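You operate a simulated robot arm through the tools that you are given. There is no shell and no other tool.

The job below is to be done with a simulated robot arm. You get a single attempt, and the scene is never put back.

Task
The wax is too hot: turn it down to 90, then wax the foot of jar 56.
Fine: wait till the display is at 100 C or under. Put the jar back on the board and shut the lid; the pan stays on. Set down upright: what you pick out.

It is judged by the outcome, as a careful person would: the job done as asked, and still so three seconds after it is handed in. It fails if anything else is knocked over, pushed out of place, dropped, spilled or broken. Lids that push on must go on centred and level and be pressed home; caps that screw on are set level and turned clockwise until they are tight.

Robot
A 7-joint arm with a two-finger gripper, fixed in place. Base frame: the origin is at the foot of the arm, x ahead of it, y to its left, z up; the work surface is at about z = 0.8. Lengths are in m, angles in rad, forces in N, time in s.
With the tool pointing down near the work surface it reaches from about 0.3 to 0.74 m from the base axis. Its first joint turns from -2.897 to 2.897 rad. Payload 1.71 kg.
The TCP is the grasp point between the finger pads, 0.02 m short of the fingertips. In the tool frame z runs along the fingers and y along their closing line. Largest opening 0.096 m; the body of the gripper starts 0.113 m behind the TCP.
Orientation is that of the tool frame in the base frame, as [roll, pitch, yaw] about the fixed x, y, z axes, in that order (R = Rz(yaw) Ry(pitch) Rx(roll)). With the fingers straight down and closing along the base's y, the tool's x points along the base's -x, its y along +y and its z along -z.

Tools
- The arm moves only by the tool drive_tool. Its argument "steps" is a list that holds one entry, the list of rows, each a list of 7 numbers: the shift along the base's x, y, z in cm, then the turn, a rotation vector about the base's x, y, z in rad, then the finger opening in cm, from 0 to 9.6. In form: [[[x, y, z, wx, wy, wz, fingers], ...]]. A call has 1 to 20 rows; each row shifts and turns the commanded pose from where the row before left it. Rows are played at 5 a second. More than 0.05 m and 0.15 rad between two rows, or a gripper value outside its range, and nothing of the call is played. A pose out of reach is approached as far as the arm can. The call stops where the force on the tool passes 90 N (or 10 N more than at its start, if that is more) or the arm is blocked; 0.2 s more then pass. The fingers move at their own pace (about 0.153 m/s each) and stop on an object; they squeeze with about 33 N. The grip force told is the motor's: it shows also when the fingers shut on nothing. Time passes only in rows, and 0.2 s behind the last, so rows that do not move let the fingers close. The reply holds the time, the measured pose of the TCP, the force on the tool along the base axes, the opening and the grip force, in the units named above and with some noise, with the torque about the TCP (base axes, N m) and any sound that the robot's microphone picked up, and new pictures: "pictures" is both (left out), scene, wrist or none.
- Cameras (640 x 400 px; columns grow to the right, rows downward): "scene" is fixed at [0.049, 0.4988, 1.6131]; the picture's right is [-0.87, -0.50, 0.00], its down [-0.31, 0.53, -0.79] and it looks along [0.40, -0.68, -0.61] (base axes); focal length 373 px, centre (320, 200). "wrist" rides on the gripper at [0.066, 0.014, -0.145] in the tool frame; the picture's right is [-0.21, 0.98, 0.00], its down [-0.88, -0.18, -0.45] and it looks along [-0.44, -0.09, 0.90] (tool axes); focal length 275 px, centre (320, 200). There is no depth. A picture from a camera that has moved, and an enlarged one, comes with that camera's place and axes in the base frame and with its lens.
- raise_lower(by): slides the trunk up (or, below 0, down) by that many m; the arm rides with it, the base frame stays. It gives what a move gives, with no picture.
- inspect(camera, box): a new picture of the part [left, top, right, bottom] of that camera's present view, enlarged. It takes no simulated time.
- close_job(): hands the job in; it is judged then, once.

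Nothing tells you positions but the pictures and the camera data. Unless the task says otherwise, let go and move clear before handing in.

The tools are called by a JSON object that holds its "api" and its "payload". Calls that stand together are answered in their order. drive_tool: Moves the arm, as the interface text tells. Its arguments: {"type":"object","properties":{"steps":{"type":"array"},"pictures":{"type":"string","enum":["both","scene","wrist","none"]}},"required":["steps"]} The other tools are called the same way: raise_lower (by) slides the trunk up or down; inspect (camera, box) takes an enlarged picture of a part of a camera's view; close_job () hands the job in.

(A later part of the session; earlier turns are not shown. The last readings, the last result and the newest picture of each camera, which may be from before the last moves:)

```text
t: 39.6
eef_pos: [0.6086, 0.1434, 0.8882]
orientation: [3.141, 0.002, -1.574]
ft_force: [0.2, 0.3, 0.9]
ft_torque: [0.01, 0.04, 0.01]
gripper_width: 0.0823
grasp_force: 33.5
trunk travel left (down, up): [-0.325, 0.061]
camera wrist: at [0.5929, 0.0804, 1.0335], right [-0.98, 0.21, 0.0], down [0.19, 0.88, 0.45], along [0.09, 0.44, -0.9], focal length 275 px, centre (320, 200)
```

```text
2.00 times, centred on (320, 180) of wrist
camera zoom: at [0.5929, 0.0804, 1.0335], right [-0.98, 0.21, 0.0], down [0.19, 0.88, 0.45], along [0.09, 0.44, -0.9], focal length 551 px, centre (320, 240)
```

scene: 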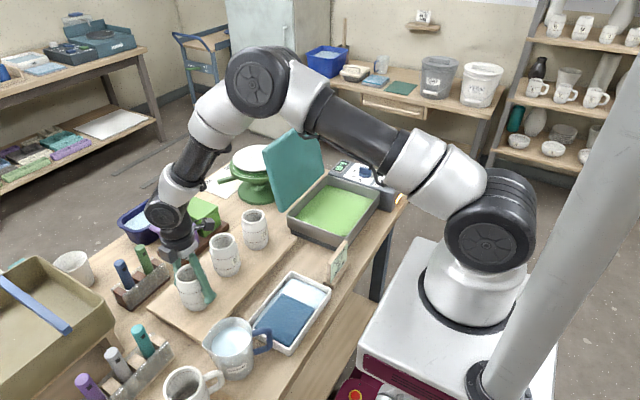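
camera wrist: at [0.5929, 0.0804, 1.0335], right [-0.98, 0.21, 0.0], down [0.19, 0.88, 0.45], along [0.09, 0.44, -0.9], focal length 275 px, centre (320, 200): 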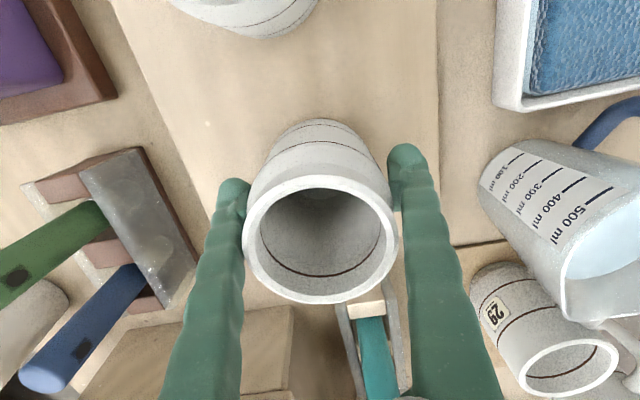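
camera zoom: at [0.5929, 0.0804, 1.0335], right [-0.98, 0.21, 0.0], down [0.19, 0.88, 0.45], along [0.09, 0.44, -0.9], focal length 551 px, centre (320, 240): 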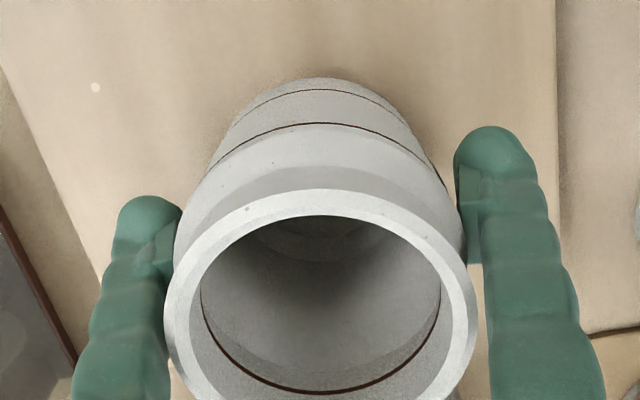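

Jar 56 is held firmly. I'll lift it straight up, and meanwhile take a close look at the pan and wax level.

{"api": "inspect", "payload": {"camera": "scene", "box": [280, 150, 410, 250]}}

{"api": "drive_tool", "payload": {"steps": [[[0, 0, 1, 0, 0, 0, 7.0], [0, 0, 2, 0, 0, 0, 7.0], [0, 0, 4, 0, 0, 0, 7.0], [0, 0, 4, 0, 0, 0, 7.0], [0, 0, 4, 0, 0, 0, 7.0], [0, 0, 4, 0, 0, 0, 7.0], [0, 0, 0, 0, 0, 0, 7.0]]]}}

```text
4.00 times, centred on (345, 200) of scene
camera zoom: at [0.049, 0.4988, 1.6131], right [-0.87, -0.5, 0.0], down [-0.31, 0.53, -0.79], along [0.4, -0.68, -0.61], focal length 1491 px, centre (220, 200)
```

zoom: 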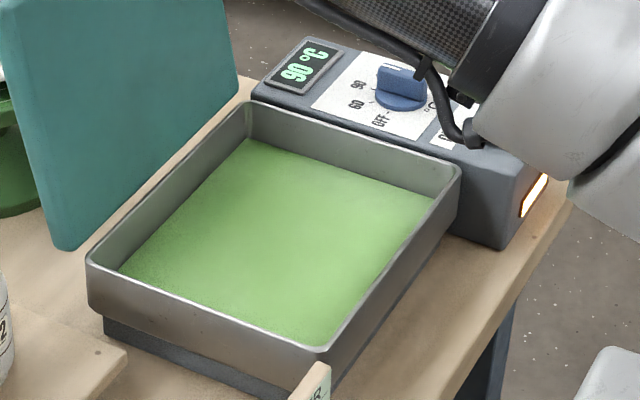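

```text
t: 41.2
eef_pos: [0.6093, 0.1458, 1.0787]
orientation: [3.137, 0.001, -1.571]
ft_force: [0.3, -0.2, -3.1]
ft_torque: [0.0, 0.01, 0.05]
gripper_width: 0.0822
grasp_force: 33.1
trunk travel left (down, up): [-0.325, 0.061]
camera wrist: at [0.5939, 0.0812, 1.2229], right [-0.98, 0.21, 0.0], down [0.19, 0.88, 0.44], along [0.09, 0.44, -0.9], focal length 275 px, centre (320, 200)
```

scene: 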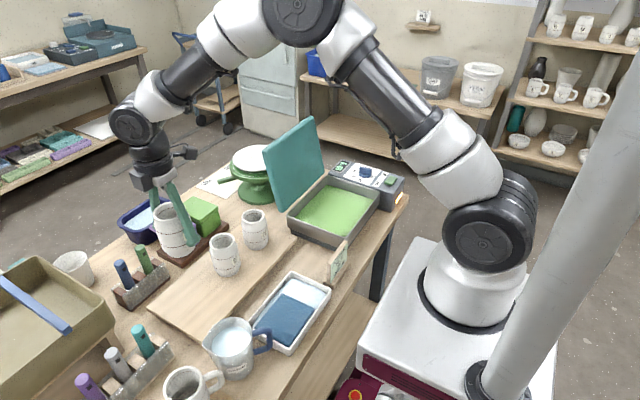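
wrist: 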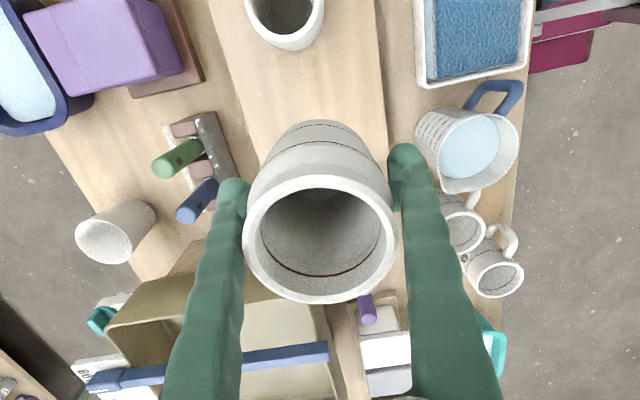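

The jar is up cleanly and the display reads 90. The pan spans about x 0.38–0.585 and y -0.21 to -0.466, with its rim near 0.87 and the wax near 0.84. I'll carry the jar above the pan's middle, keeping clear of the lid.

{"api": "drive_tool", "payload": {"steps": [[[-2.15, -3.27, 0, 0, 0, 0, 7.0], [-2.15, -3.27, 0, 0, 0, 0, 7.0], [-2.15, -3.27, 0, 0, 0, 0, 7.0], [-2.15, -3.27, 0, 0, 0, 0, 7.0], [-2.15, -3.27, 0, 0, 0, 0, 7.0], [-2.15, -3.27, 0, 0, 0, 0, 7.0], [0, -3.6, 0, 0, 0, 0, 7.0], [0, -3.6, 0, 0, 0, 0, 7.0], [0, -3.6, 0, 0, 0, 0, 7.0], [0, -3.6, 0, 0, 0, 0, 7.0], [0, -3.6, 0, 0, 0, 0, 7.0], [0, -3.6, 0, 0, 0, 0, 7.0], [0, -3.6, 0, 0, 0, 0, 7.0], [0, -3.6, 0, 0, 0, 0, 7.0], [0, 0, 0, 0, 0, 0, 7.0], [0, 0, 0, 0, 0, 0, 7.0]]]}}

{"api": "inspect", "payload": {"camera": "scene", "box": [260, 100, 420, 260]}}

```text
t: 44.6
eef_pos: [0.4802, -0.3391, 1.0788]
orientation: [3.138, -0.001, -1.573]
ft_force: [0.1, -0.6, -3.1]
ft_torque: [0.0, 0.0, 0.02]
gripper_width: 0.0823
grasp_force: 33.3
trunk travel left (down, up): [-0.325, 0.061]
camera wrist: at [0.465, -0.4043, 1.2231], right [-0.98, 0.21, 0.0], down [0.19, 0.88, 0.44], along [0.09, 0.44, -0.9], focal length 275 px, centre (320, 200)
```

scene: 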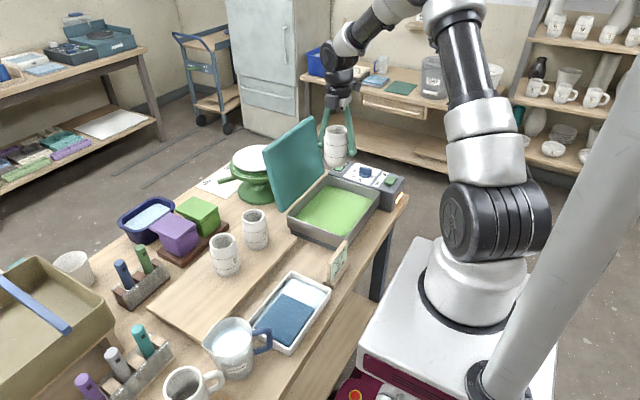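
wrist: 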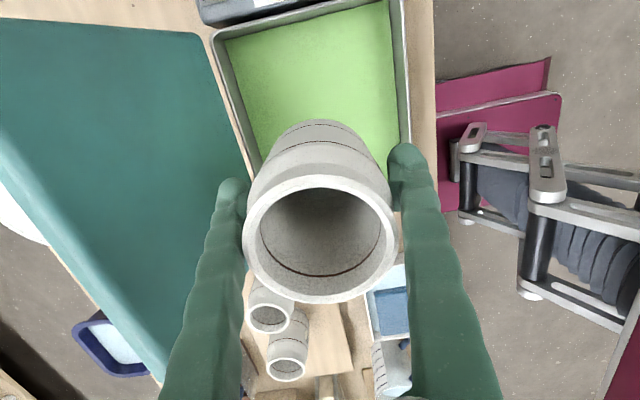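

```text
2.50 times, centred on (340, 180) of scene
camera zoom: at [0.049, 0.4988, 1.6131], right [-0.87, -0.5, 0.0], down [-0.31, 0.53, -0.79], along [0.4, -0.68, -0.61], focal length 932 px, centre (270, 250)
```

zoom: 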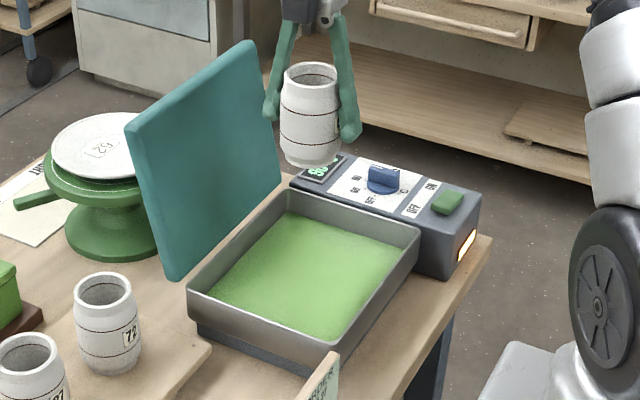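

{"api": "inspect", "payload": {"camera": "scene", "box": [305, 100, 375, 180]}}

{"api": "inspect", "payload": {"camera": "wrist", "box": [190, 0, 430, 200]}}

```text
5.00 times, centred on (340, 140) of scene
camera zoom: at [0.049, 0.4988, 1.6131], right [-0.87, -0.5, 0.0], down [-0.31, 0.53, -0.79], along [0.4, -0.68, -0.61], focal length 1864 px, centre (220, 500)
```

zoom: 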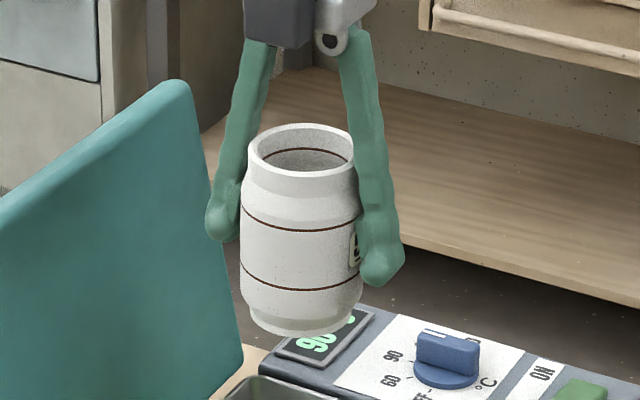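

```text
2.00 times, centred on (310, 100) of wrist
camera zoom: at [0.465, -0.4043, 1.2231], right [-0.98, 0.21, 0.0], down [0.19, 0.88, 0.44], along [0.09, 0.44, -0.9], focal length 551 px, centre (340, 400)
```

zoom: 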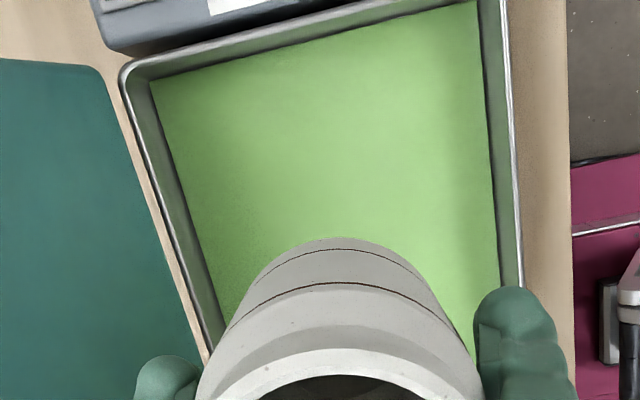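

Looking at the parallax, the jar's foot is about 5–5.5 cm below the TCP and the wax surface is near 0.835, a shallow layer. I'll lower the jar to about 3 cm above the wax and check.

{"api": "drive_tool", "payload": {"steps": [[[0, 0, -4, 0, 0, 0, 7.0], [0, 0, -4, 0, 0, 0, 7.0], [0, 0, -4, 0, 0, 0, 7.0], [0, 0, -2.5, 0, 0, 0, 7.0], [0, 0, -1, 0, 0, 0, 7.0], [0, 0, 0, 0, 0, 0, 7.0], [0, 0, 0, 0, 0, 0, 7.0]]]}}

{"api": "inspect", "payload": {"camera": "scene", "box": [295, 150, 395, 240]}}

{"api": "inspect", "payload": {"camera": "wrist", "box": [190, 0, 430, 200]}}

```text
t: 46.2
eef_pos: [0.4794, -0.3396, 0.9237]
orientation: [3.14, -0.001, -1.572]
ft_force: [0.1, -0.1, -3.1]
ft_torque: [-0.02, -0.04, -0.01]
gripper_width: 0.0819
grasp_force: 33.0
trunk travel left (down, up): [-0.325, 0.061]
camera wrist: at [0.4638, -0.4036, 1.0682], right [-0.98, 0.21, 0.0], down [0.19, 0.88, 0.44], along [0.09, 0.44, -0.9], focal length 275 px, centre (320, 200)
```

scene: 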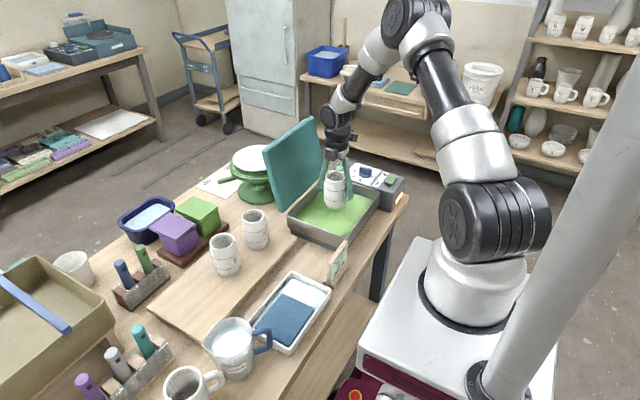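
wrist: 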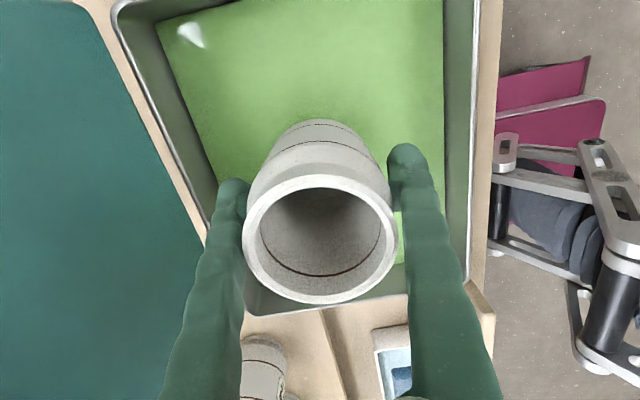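

```text
4.44 times, centred on (345, 195) of scene
camera zoom: at [0.049, 0.4988, 1.6131], right [-0.87, -0.5, 0.0], down [-0.31, 0.53, -0.79], along [0.4, -0.68, -0.61], focal length 1657 px, centre (209, 222)
```

zoom: 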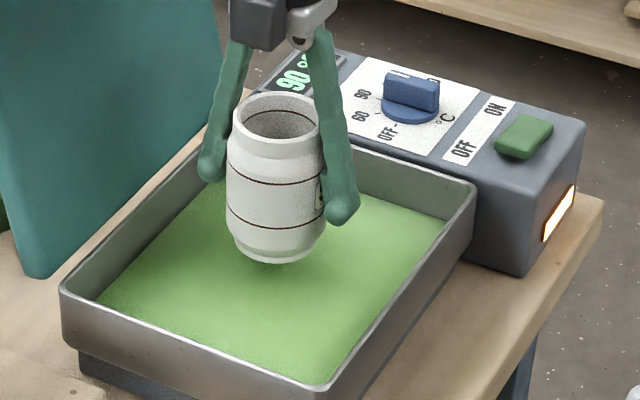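

```text
2.00 times, centred on (310, 100) of wrist
camera zoom: at [0.4638, -0.4036, 1.0682], right [-0.98, 0.21, 0.0], down [0.19, 0.88, 0.44], along [0.09, 0.44, -0.9], focal length 551 px, centre (340, 400)
```

zoom: 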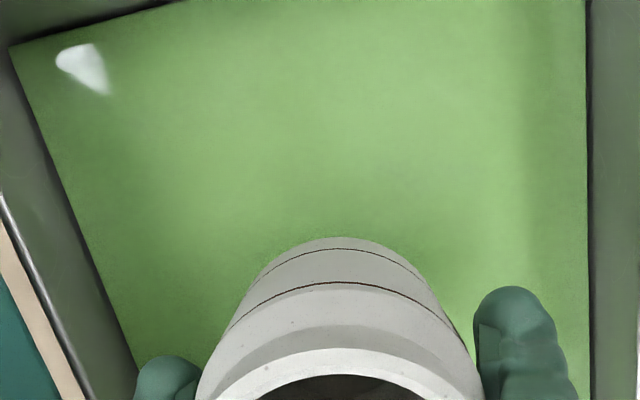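

Comparing the two wrist heights puts the wax surface at about 0.846 and the foot now at about 0.869. I'll lower it to roughly the surface and look.

{"api": "drive_tool", "payload": {"steps": [[[0, 0, -1, 0, 0, 0, 7.0], [0, 0, -0.8, 0, 0, 0, 7.0], [0, 0, -0.5, 0, 0, 0, 7.0], [0, 0, 0, 0, 0, 0, 7.0], [0, 0, 0, 0, 0, 0, 7.0]]]}}

{"api": "inspect", "payload": {"camera": "scene", "box": [305, 165, 375, 225]}}

```text
t: 47.4
eef_pos: [0.4809, -0.3385, 0.9018]
orientation: [3.141, 0.004, -1.574]
ft_force: [0.1, -0.2, -3.0]
ft_torque: [0.02, 0.01, -0.01]
gripper_width: 0.0821
grasp_force: 33.0
trunk travel left (down, up): [-0.325, 0.061]
camera wrist: at [0.4643, -0.4036, 1.0443], right [-0.98, 0.21, 0.0], down [0.19, 0.88, 0.45], along [0.09, 0.44, -0.9], focal length 275 px, centre (320, 200)
```

scene: 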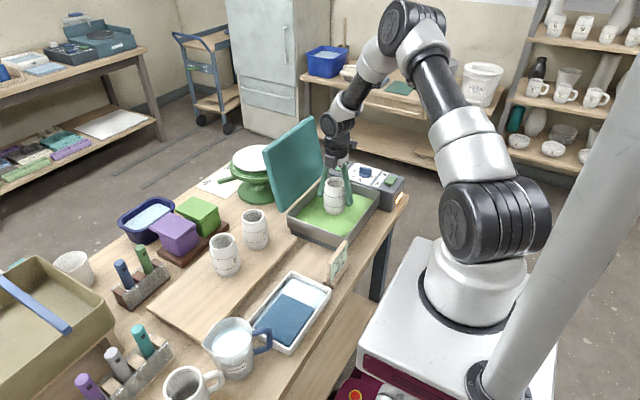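
wrist: 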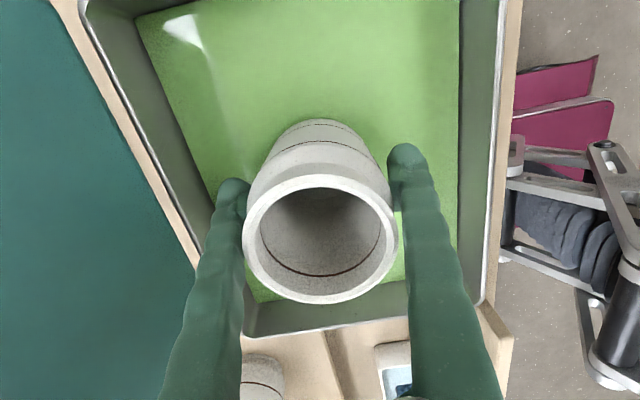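

```text
6.67 times, centred on (340, 195) of scene
camera zoom: at [0.049, 0.4988, 1.6131], right [-0.87, -0.5, 0.0], down [-0.31, 0.53, -0.79], along [0.4, -0.68, -0.61], focal length 2485 px, centre (187, 233)
```

zoom: 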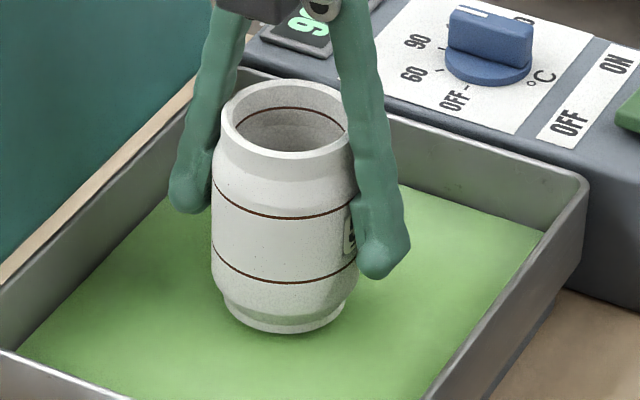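

The foot is just over the wax surface. I'll go down in 4 mm steps, watching for contact.

{"api": "drive_tool", "payload": {"steps": [[[0, 0, -0.4, 0, 0, 0, 7.0], [0, 0, 0, 0, 0, 0, 7.0], [0, 0, -0.3, 0, 0, 0, 7.0], [0, 0, 0, 0, 0, 0, 7.0], [0, 0, 0, 0, 0, 0, 7.0]]], "pictures": "scene"}}

{"api": "inspect", "payload": {"camera": "scene", "box": [305, 165, 375, 225]}}

```text
t: 48.6
eef_pos: [0.4801, -0.3388, 0.8936]
orientation: [3.137, 0.003, -1.571]
ft_force: [0.8, -0.1, -3.8]
ft_torque: [-0.02, 0.01, 0.0]
gripper_width: 0.0823
grasp_force: 32.4
trunk travel left (down, up): [-0.325, 0.061]
```

scene: 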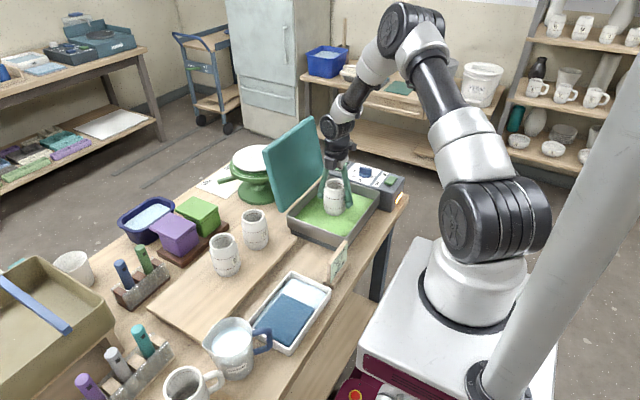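

```text
6.67 times, centred on (340, 195) of scene
camera zoom: at [0.049, 0.4988, 1.6131], right [-0.87, -0.5, 0.0], down [-0.31, 0.53, -0.79], along [0.4, -0.68, -0.61], focal length 2485 px, centre (187, 233)
```

zoom: 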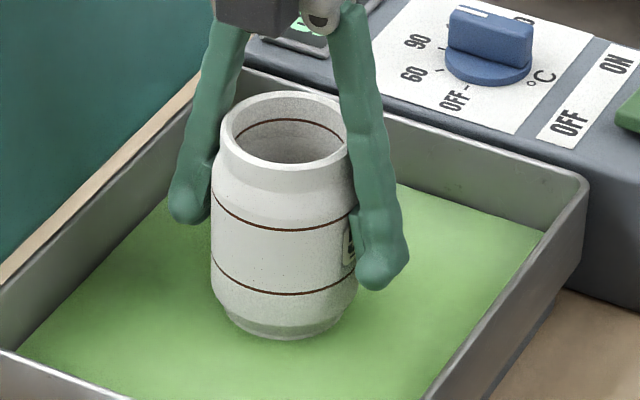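

The foot's lower edge is now disappearing into the wax (about 3 mm in). I'll go about 5 mm deeper.

{"api": "drive_tool", "payload": {"steps": [[[0, 0, -0.25, 0, 0, 0, 7.0], [0, 0, 0, 0, 0, 0, 7.0], [0, 0, -0.25, 0, 0, 0, 7.0], [0, 0, 0, 0, 0, 0, 7.0], [0, 0, 0, 0, 0, 0, 7.0], [0, 0, 0, 0, 0, 0, 7.0]]], "pictures": "scene"}}

{"api": "inspect", "payload": {"camera": "scene", "box": [305, 165, 375, 225]}}

```text
t: 50.0
eef_pos: [0.4801, -0.3396, 0.8889]
orientation: [3.14, 0.002, -1.573]
ft_force: [0.0, -0.4, -3.1]
ft_torque: [-0.01, -0.03, 0.0]
gripper_width: 0.0821
grasp_force: 33.0
trunk travel left (down, up): [-0.325, 0.061]
```

scene: 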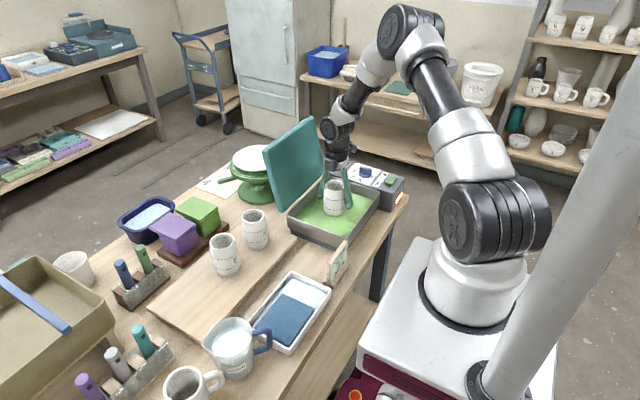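

```text
6.67 times, centred on (340, 195) of scene
camera zoom: at [0.049, 0.4988, 1.6131], right [-0.87, -0.5, 0.0], down [-0.31, 0.53, -0.79], along [0.4, -0.68, -0.61], focal length 2485 px, centre (187, 233)
```

zoom: 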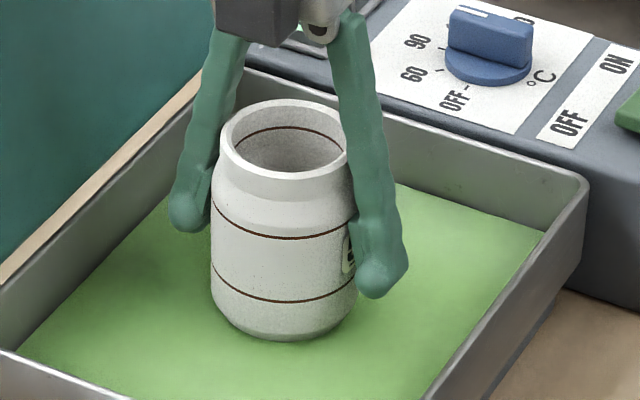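

The foot is about 8 mm in, well under the lower line. I'll hold it there briefly, lift it out over the pan, and let it drip and set while I check the coating.

{"api": "drive_tool", "payload": {"steps": [[[0, 0, 0, 0, 0, 0, 7.0], [0, 0, 0, 0, 0, 0, 7.0], [0, 0, 0, 0, 0, 0, 7.0], [0, 0, 0, 0, 0, 0, 7.0], [0, 0, 0, 0, 0, 0, 7.0], [0, 0, 0.5, 0, 0, 0, 7.0], [0, 0, 1, 0, 0, 0, 7.0], [0, 0, 1.5, 0, 0, 0, 7.0], [0, 0, 2, 0, 0, 0, 7.0], [0, 0, 2, 0, 0, 0, 7.0], [0, 0, 0, 0, 0, 0, 7.0], [0, 0, 0, 0, 0, 0, 7.0]]]}}

{"api": "inspect", "payload": {"camera": "scene", "box": [300, 130, 380, 200]}}

```text
t: 52.6
eef_pos: [0.4798, -0.3392, 0.9583]
orientation: [3.14, 0.0, -1.573]
ft_force: [-0.2, 0.3, -3.7]
ft_torque: [0.04, 0.0, 0.0]
gripper_width: 0.0822
grasp_force: 33.1
trunk travel left (down, up): [-0.325, 0.061]
camera wrist: at [0.4639, -0.4031, 1.1026], right [-0.98, 0.21, 0.0], down [0.19, 0.88, 0.44], along [0.09, 0.44, -0.9], focal length 275 px, centre (320, 200)
```

scene: 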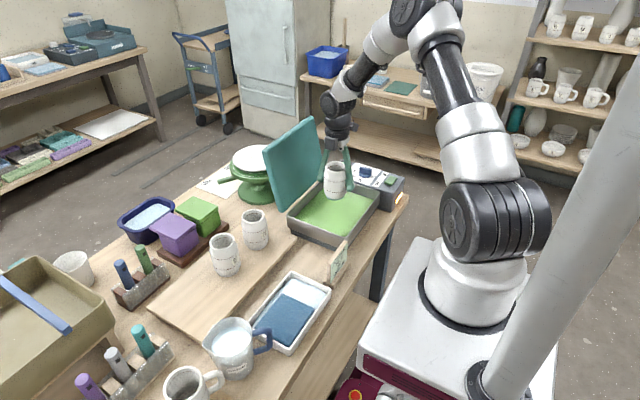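
wrist: 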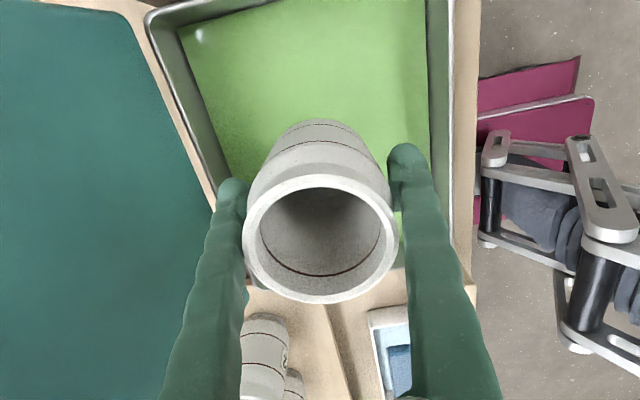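

```text
5.71 times, centred on (340, 165) of scene
camera zoom: at [0.049, 0.4988, 1.6131], right [-0.87, -0.5, 0.0], down [-0.31, 0.53, -0.79], along [0.4, -0.68, -0.61], focal length 2130 px, centre (206, 400)
```

zoom: 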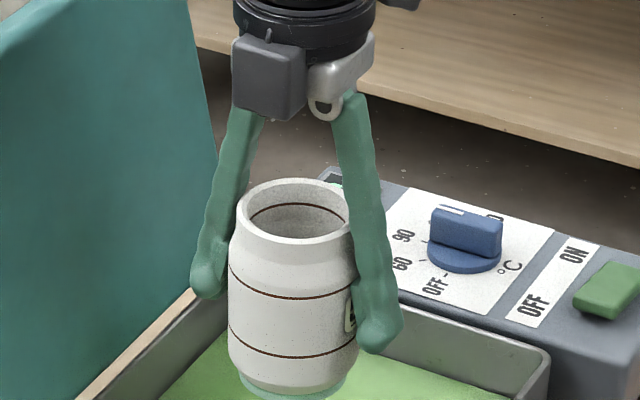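

{"api": "inspect", "payload": {"camera": "scene", "box": [310, 170, 370, 215]}}

```text
8.89 times, centred on (340, 192) of scene
camera zoom: at [0.049, 0.4988, 1.6131], right [-0.87, -0.5, 0.0], down [-0.31, 0.53, -0.79], along [0.4, -0.68, -0.61], focal length 3314 px, centre (142, 267)
```

zoom: 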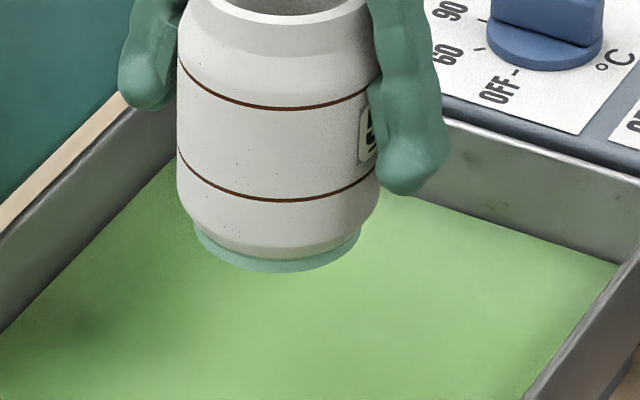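

The foot ring now carries an even wax coat, well below the lower line. I'll hold it over the pan a couple of seconds to drip off before carrying it back.

{"api": "drive_tool", "payload": {"steps": [[[0, 0, 0, 0, 0, 0, 7.0], [0, 0, 0, 0, 0, 0, 7.0], [0, 0, 0, 0, 0, 0, 7.0], [0, 0, 0, 0, 0, 0, 7.0], [0, 0, 0, 0, 0, 0, 7.0], [0, 0, 0, 0, 0, 0, 7.0], [0, 0, 0, 0, 0, 0, 7.0], [0, 0, 0, 0, 0, 0, 7.0], [0, 0, 0, 0, 0, 0, 7.0], [0, 0, 0, 0, 0, 0, 7.0], [0, 0, 4, 0, 0, 0, 7.0], [0, 0, 4, 0, 0, 0, 7.0], [0, 0, 4, 0, 0, 0, 7.0], [0, 0, 0, 0, 0, 0, 7.0], [0, 0, 0, 0, 0, 0, 7.0], [0, 0, 0, 0, 0, 0, 7.0], [0, 0, 0, 0, 0, 0, 7.0], [0, 0, 0, 0, 0, 0, 7.0]]], "pictures": "scene"}}

{"api": "inspect", "payload": {"camera": "scene", "box": [300, 110, 380, 180]}}

```text
t: 56.4
eef_pos: [0.4792, -0.3397, 1.0795]
orientation: [3.139, 0.001, -1.572]
ft_force: [0.5, 0.1, -3.5]
ft_torque: [0.02, 0.03, 0.01]
gripper_width: 0.082
grasp_force: 33.3
trunk travel left (down, up): [-0.325, 0.061]
```

scene: 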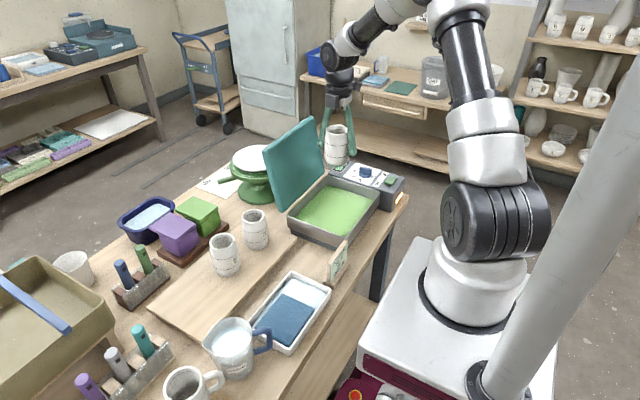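

```text
5.71 times, centred on (340, 145) of scene
camera zoom: at [0.049, 0.4988, 1.6131], right [-0.87, -0.5, 0.0], down [-0.31, 0.53, -0.79], along [0.4, -0.68, -0.61], focal length 2130 px, centre (206, 514)
```

zoom: 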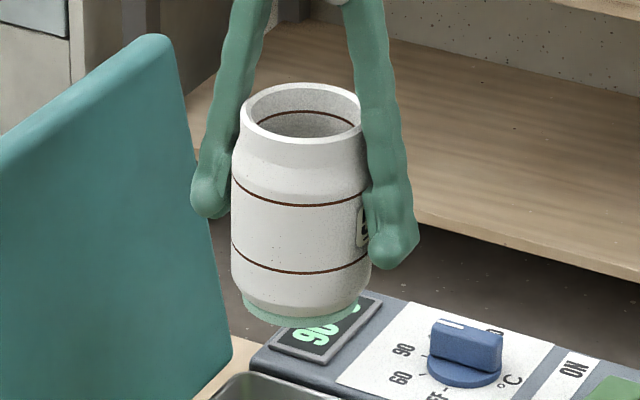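

The coat is even and nothing is dripping. I'll carry the jar back along the same path to its spot on the board.

{"api": "drive_tool", "payload": {"steps": [[[0, 3.6, 0, 0, 0, 0, 7.0], [0, 3.6, 0, 0, 0, 0, 7.0], [0, 3.6, 0, 0, 0, 0, 7.0], [0, 3.6, 0, 0, 0, 0, 7.0], [0, 3.6, 0, 0, 0, 0, 7.0], [0, 3.6, 0, 0, 0, 0, 7.0], [0, 3.6, 0, 0, 0, 0, 7.0], [0, 3.6, 0, 0, 0, 0, 7.0], [2.15, 3.27, 0, 0, 0, 0, 7.0], [2.15, 3.27, 0, 0, 0, 0, 7.0], [2.15, 3.27, 0, 0, 0, 0, 7.0], [2.15, 3.27, 0, 0, 0, 0, 7.0], [2.15, 3.27, 0, 0, 0, 0, 7.0], [2.15, 3.27, 0, 0, 0, 0, 7.0], [0, 0, 0, 0, 0, 0, 7.0], [0, 0, 0, 0, 0, 0, 7.0]]]}}

{"api": "inspect", "payload": {"camera": "scene", "box": [120, 180, 290, 330]}}

```text
t: 59.8
eef_pos: [0.6073, 0.1479, 1.078]
orientation: [3.138, 0.0, -1.572]
ft_force: [1.1, -0.3, -2.7]
ft_torque: [0.04, -0.04, 0.02]
gripper_width: 0.0821
grasp_force: 32.8
trunk travel left (down, up): [-0.325, 0.061]
camera wrist: at [0.5908, 0.0835, 1.2216], right [-0.98, 0.21, 0.0], down [0.19, 0.88, 0.44], along [0.09, 0.43, -0.9], focal length 275 px, centre (320, 200)
```

scene: 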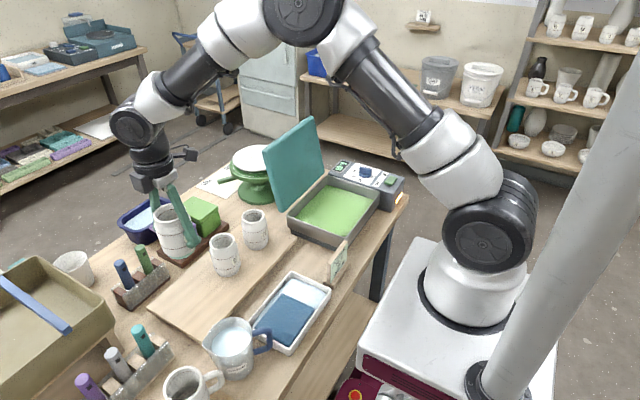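
wrist: 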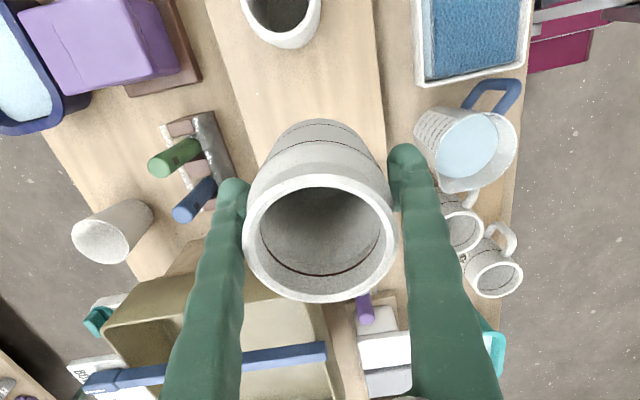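

```text
2.67 times, centred on (205, 255) of scene
camera zoom: at [0.049, 0.4988, 1.6131], right [-0.87, -0.5, 0.0], down [-0.31, 0.53, -0.79], along [0.4, -0.68, -0.61], focal length 994 px, centre (627, 53)
```

zoom: 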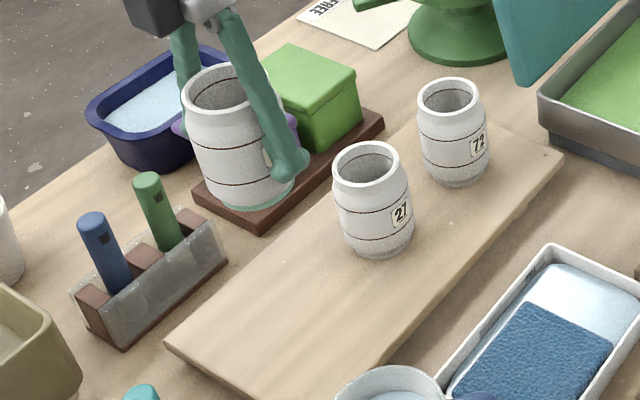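

Back above its spot. I'll lower it 18 cm, then feel the last centimetre onto the board.

{"api": "drive_tool", "payload": {"steps": [[[0, 0, -4, 0, 0, 0, 7.0], [0, 0, -4, 0, 0, 0, 7.0], [0, 0, -4, 0, 0, 0, 7.0], [0, 0, -3, 0, 0, 0, 7.0], [0, 0, -2, 0, 0, 0, 7.0], [0, 0, -1, 0, 0, 0, 7.0], [0, 0, 0, 0, 0, 0, 7.0], [0, 0, -0.4, 0, 0, 0, 7.0], [0, 0, -0.3, 0, 0, 0, 7.0], [0, 0, 0, 0, 0, 0, 7.0], [0, 0, 0, 0, 0, 0, 7.0]]], "pictures": "scene"}}

{"api": "inspect", "payload": {"camera": "scene", "box": [140, 220, 260, 330]}}

```text
t: 62.2
eef_pos: [0.6095, 0.1453, 0.8903]
orientation: [3.138, 0.002, -1.572]
ft_force: [0.5, -1.2, -3.0]
ft_torque: [0.0, 0.02, -0.02]
gripper_width: 0.082
grasp_force: 32.8
trunk travel left (down, up): [-0.325, 0.061]
```

scene: 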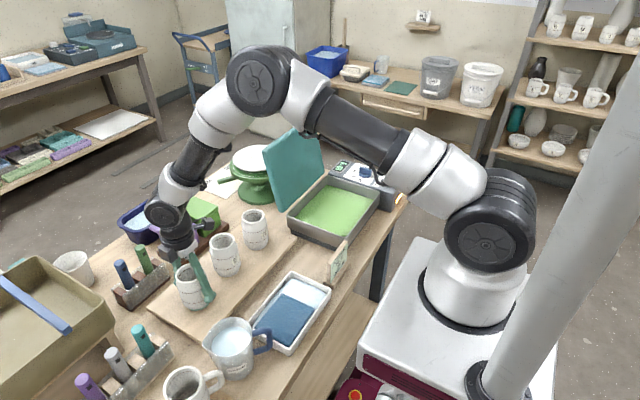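

```text
3.64 times, centred on (200, 275) of scene
camera zoom: at [0.049, 0.4988, 1.6131], right [-0.87, -0.5, 0.0], down [-0.31, 0.53, -0.79], along [0.4, -0.68, -0.61], focal length 1356 px, centre (756, -73)
```

zoom: 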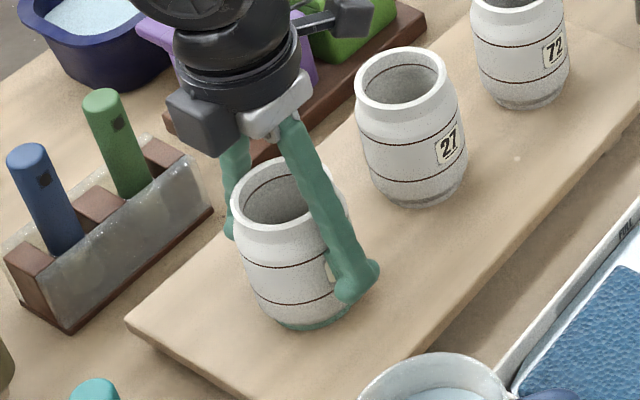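

{"api": "drive_tool", "payload": {"steps": [[[0, 0, -0.15, 0, 0, 0, 7.0], [0, 0, 0, 0, 0, 0, 7.0], [0, 0, -0.1, 0, 0, 0, 7.0], [0, 0, 0, 0, 0, 0, 7.0], [0, 0, 0, 0, 0, 0, 7.0]]], "pictures": "none"}}

```text
t: 63.4
eef_pos: [0.6094, 0.144, 0.89]
orientation: [3.14, 0.001, -1.574]
ft_force: [-0.5, -0.1, 5.0]
ft_torque: [-0.2, 0.18, 0.0]
gripper_width: 0.0826
grasp_force: 33.2
trunk travel left (down, up): [-0.325, 0.061]
```

The jar has touched down on the board (force changed from -3 to +5 N). I'll open slowly, and check before rising.

{"api": "drive_tool", "payload": {"steps": [[[0, 0, 0.05, 0, 0, 0, 8.4], [0, 0, 0, 0, 0, 0, 8.8], [0, 0, 0, 0, 0, 0, 9.2], [0, 0, 0, 0, 0, 0, 9.6], [0, 0, 0, 0, 0, 0, 9.6], [0, 0, 0, 0, 0, 0, 9.6]]]}}

{"api": "inspect", "payload": {"camera": "wrist", "box": [200, 80, 440, 280]}}

{"api": "inspect", "payload": {"camera": "scene", "box": [140, 220, 260, 330]}}

```text
t: 64.8
eef_pos: [0.6078, 0.1457, 0.8903]
orientation: [3.139, 0.002, -1.573]
ft_force: [0.0, -0.4, 0.7]
ft_torque: [0.0, -0.01, -0.02]
gripper_width: 0.0959
grasp_force: 0.0
trunk travel left (down, up): [-0.325, 0.061]
camera wrist: at [0.5926, 0.0812, 1.0331], right [-0.98, 0.21, 0.0], down [0.19, 0.88, 0.45], along [0.09, 0.44, -0.9], focal length 275 px, centre (320, 200)
```

scene: 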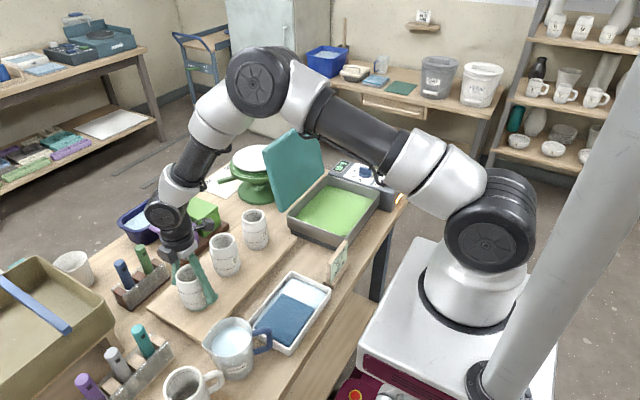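
wrist: 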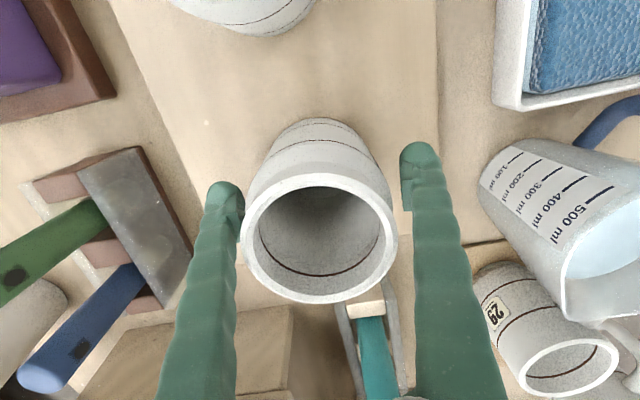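

```text
2.00 times, centred on (320, 180) of wrist
camera zoom: at [0.5926, 0.0812, 1.0331], right [-0.98, 0.21, 0.0], down [0.19, 0.88, 0.45], along [0.09, 0.44, -0.9], focal length 551 px, centre (320, 240)
```

zoom: 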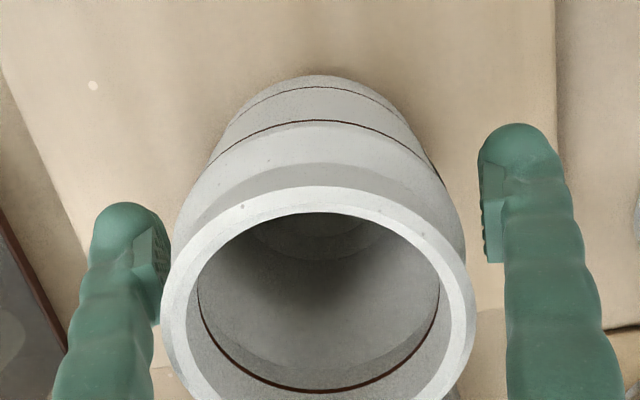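

```text
3.64 times, centred on (200, 275) of scene
camera zoom: at [0.049, 0.4988, 1.6131], right [-0.87, -0.5, 0.0], down [-0.31, 0.53, -0.79], along [0.4, -0.68, -0.61], focal length 1356 px, centre (756, -73)
```

zoom: 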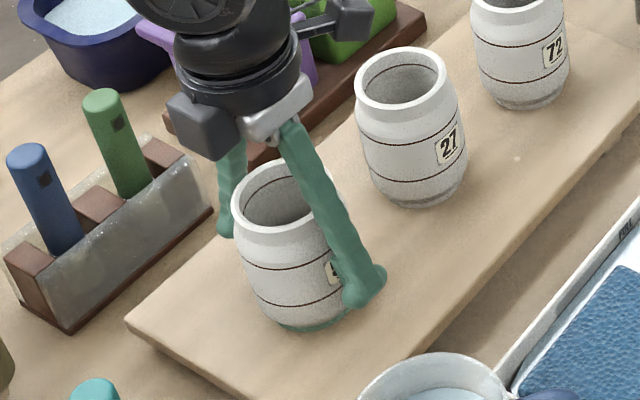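

The jar stands upright and free, with wax on its foot. I'll rise straight up clear of it.

{"api": "drive_tool", "payload": {"steps": [[[0, 0, 1.5, 0, 0, 0, 9.6], [0, 0, 2.5, 0, 0, 0, 9.6], [0, 0, 4, 0, 0, 0, 9.6], [0, 0, 4, 0, 0, 0, 9.6], [0, 0, 4, 0, 0, 0, 9.6], [0, 0, 3, 0, 0, 0, 9.6], [0, 0, 0, 0, 0, 0, 9.6]]]}}

{"api": "inspect", "payload": {"camera": "scene", "box": [140, 200, 280, 330]}}

{"api": "inspect", "payload": {"camera": "scene", "box": [220, 100, 410, 260]}}

```text
t: 66.4
eef_pos: [0.6075, 0.1454, 1.0802]
orientation: [3.141, -0.002, -1.572]
ft_force: [0.1, -0.2, 0.5]
ft_torque: [0.02, -0.01, 0.02]
gripper_width: 0.096
grasp_force: 0.0
trunk travel left (down, up): [-0.325, 0.061]
camera wrist: at [0.5928, 0.0814, 1.2248], right [-0.98, 0.21, 0.0], down [0.19, 0.88, 0.44], along [0.09, 0.44, -0.9], focal length 275 px, centre (320, 200)
```

scene: 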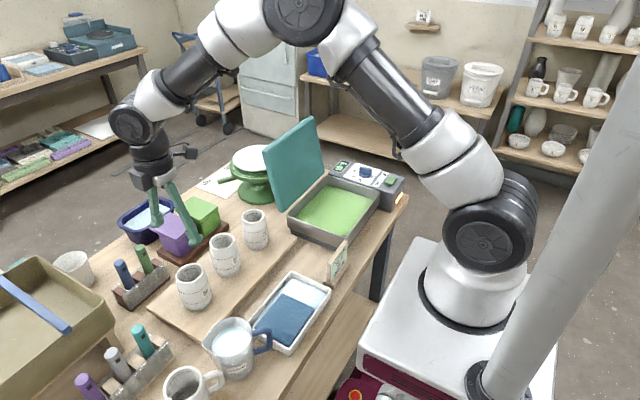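
wrist: 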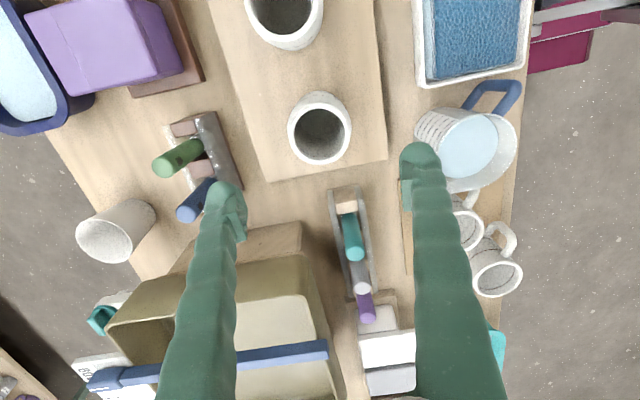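

```text
3.08 times, centred on (210, 265) of scene
camera zoom: at [0.049, 0.4988, 1.6131], right [-0.87, -0.5, 0.0], down [-0.31, 0.53, -0.79], along [0.4, -0.68, -0.61], focal length 1147 px, centre (658, 0)
```

zoom: 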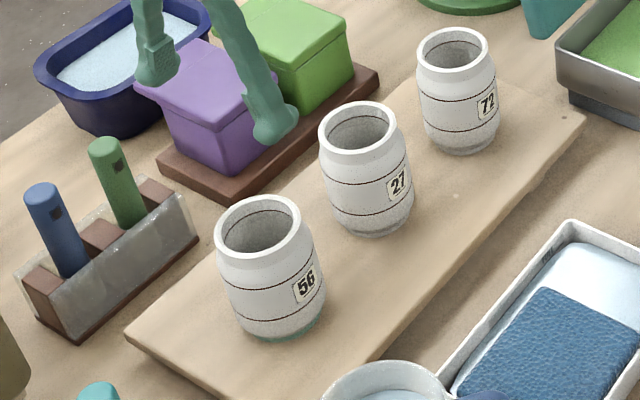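

```text
2.50 times, centred on (315, 180) of scene
camera zoom: at [0.049, 0.4988, 1.6131], right [-0.87, -0.5, 0.0], down [-0.31, 0.53, -0.79], along [0.4, -0.68, -0.61], focal length 932 px, centre (332, 250)
```

zoom: 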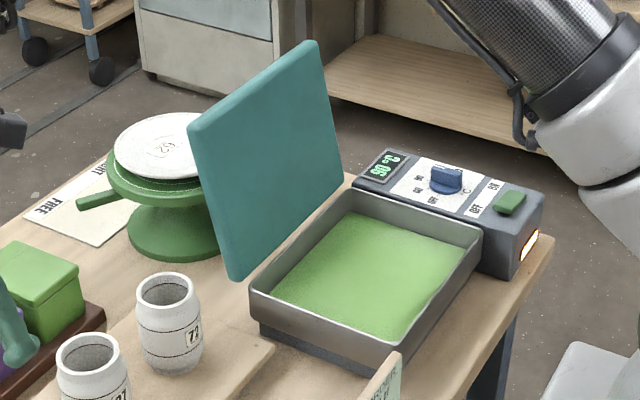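

Jar 56 is back in place, upright and waxed, and the display holds at 90. Next I'll shut the lid by its bar, now near (0.668, 1.043). I'll raise the trunk a little for reach and go around to hover over the lid's top edge.

{"api": "raise_lower", "payload": {"by": 0.055}}

{"api": "drive_tool", "payload": {"steps": [[[-2.1, -3.2, 0.3, 0, 0, 0, 6], [-2.1, -3.2, 0.3, 0, 0, 0, 4], [-2.1, -3.2, 0.3, 0, 0, 0, 2], [-2.1, -3.2, 0.3, 0, 0, 0, 2], [-2.1, -3.2, 0.3, 0, 0, 0, 2], [0, -3.8, 0, 0, 0, 0, 2], [0, -3.8, 0, 0, 0, 0, 2], [0, -3.8, 0, 0, 0, 0, 2], [0, -3.8, 0, 0, 0, 0, 2], [0, -3.8, 0, 0, 0, 0, 2], [0, -3.8, 0, 0, 0, 0, 2], [0, -3.8, 0, 0, 0, 0, 2], [2.5, 0, 0, 0, 0, 0, 2], [2.5, 0, 0, 0, 0, 0, 2], [2.5, 0, 0, 0, 0, 0, 2], [2.0, 0, 0, 0, 0, 0, 2], [0, 0, 0, 0, 0, 0, 2]]]}}

```text
t: 67.4
eef_pos: [0.6087, 0.1462, 1.135]
orientation: [3.141, 0.0, -1.572]
ft_force: [0.0, -0.7, -0.2]
ft_torque: [0.02, -0.02, 0.03]
gripper_width: 0.0958
grasp_force: 0.1
trunk travel left (down, up): [-0.38, 0.006]
```

```text
t: 71.0
eef_pos: [0.5979, -0.2812, 1.1513]
orientation: [3.138, -0.001, -1.573]
ft_force: [0.9, 0.3, 0.0]
ft_torque: [-0.01, 0.0, 0.01]
gripper_width: 0.0201
grasp_force: 0.2
trunk travel left (down, up): [-0.38, 0.006]
camera wrist: at [0.583, -0.3445, 1.2953], right [-0.98, 0.21, 0.0], down [0.19, 0.88, 0.44], along [0.09, 0.43, -0.9], focal length 275 px, centre (320, 200)
```

scene: 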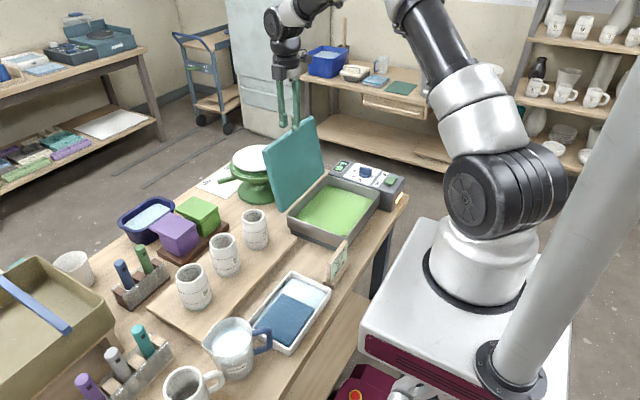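
wrist: 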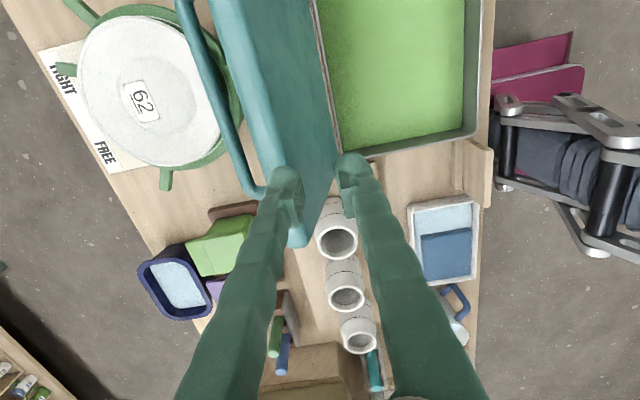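

{"api": "inspect", "payload": {"camera": "wrist", "box": [130, 0, 390, 260]}}

```text
1.54 times, centred on (260, 130) of wrist
camera zoom: at [0.583, -0.3445, 1.2953], right [-0.98, 0.21, 0.0], down [0.19, 0.88, 0.44], along [0.09, 0.43, -0.9], focal length 424 px, centre (412, 308)
```

zoom: 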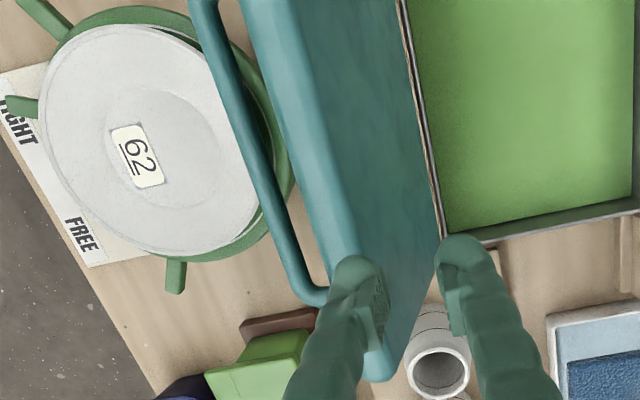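

The bar is at about x = 0.6765, z = 1.038, and the lid's top edge at x ≈ 0.641, leaving about 3 cm between them. I'll move out over the bar first and check reach.

{"api": "drive_tool", "payload": {"steps": [[[2.6, 0, -0.6, 0, 0, 0, 2.4], [2.6, 0, -0.6, 0, 0, 0, 2.4], [2.6, 0, -0.6, 0, 0, 0, 2.4], [0, 0, 0, 0, 0, 0, 2.4], [0, 0, 0, 0, 0, 0, 2.4]]]}}

{"api": "inspect", "payload": {"camera": "wrist", "box": [200, 20, 440, 240]}}

{"api": "inspect", "payload": {"camera": "scene", "box": [220, 50, 400, 220]}}

```text
t: 72.0
eef_pos: [0.6553, -0.2825, 1.149]
orientation: [-3.126, -0.002, -1.576]
ft_force: [-1.0, 0.3, -0.4]
ft_torque: [-0.03, -0.1, 0.0]
gripper_width: 0.0239
grasp_force: 0.1
trunk travel left (down, up): [-0.38, 0.006]
stopped in row 4: the arm was blocked; the commanded pose is now the measured one
camera wrist: at [0.6379, -0.3465, 1.2924], right [-0.98, 0.21, -0.02], down [0.18, 0.88, 0.45], along [0.11, 0.43, -0.89], focal length 275 px, centre (320, 200)
```

scene: 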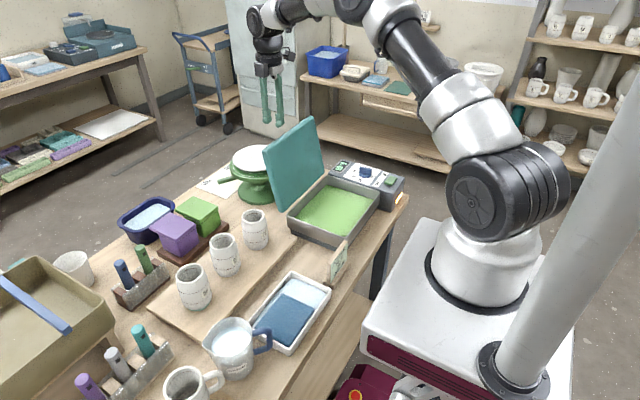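
wrist: 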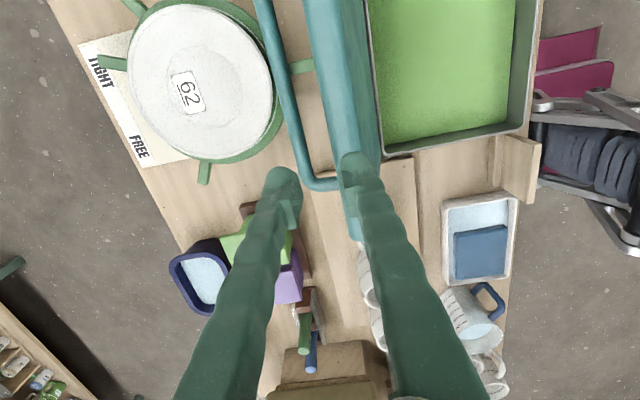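

```text
1.82 times, centred on (320, 130) of wrist
camera zoom: at [0.6379, -0.3465, 1.2924], right [-0.98, 0.21, -0.02], down [0.18, 0.88, 0.45], along [0.11, 0.43, -0.89], focal length 500 px, centre (320, 327)
```

zoom: 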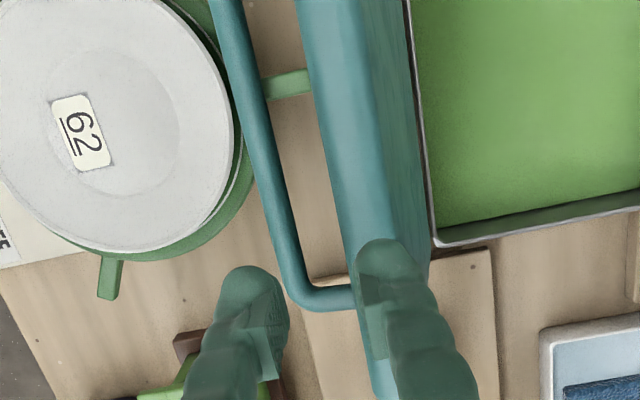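

```text
2.35 times, centred on (310, 135) of scene
camera zoom: at [0.049, 0.4988, 1.6131], right [-0.87, -0.5, 0.0], down [-0.31, 0.53, -0.79], along [0.4, -0.68, -0.61], focal length 877 px, centre (344, 353)
```

zoom: 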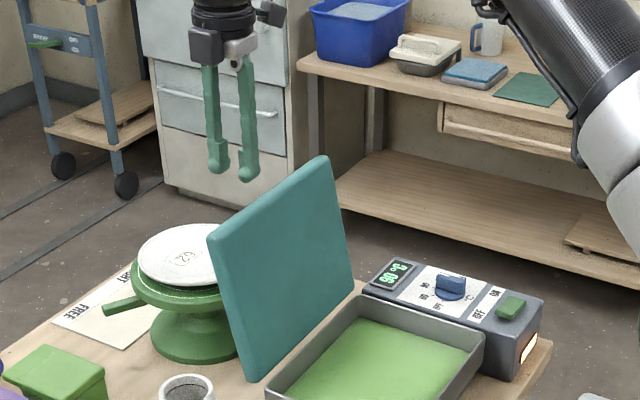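

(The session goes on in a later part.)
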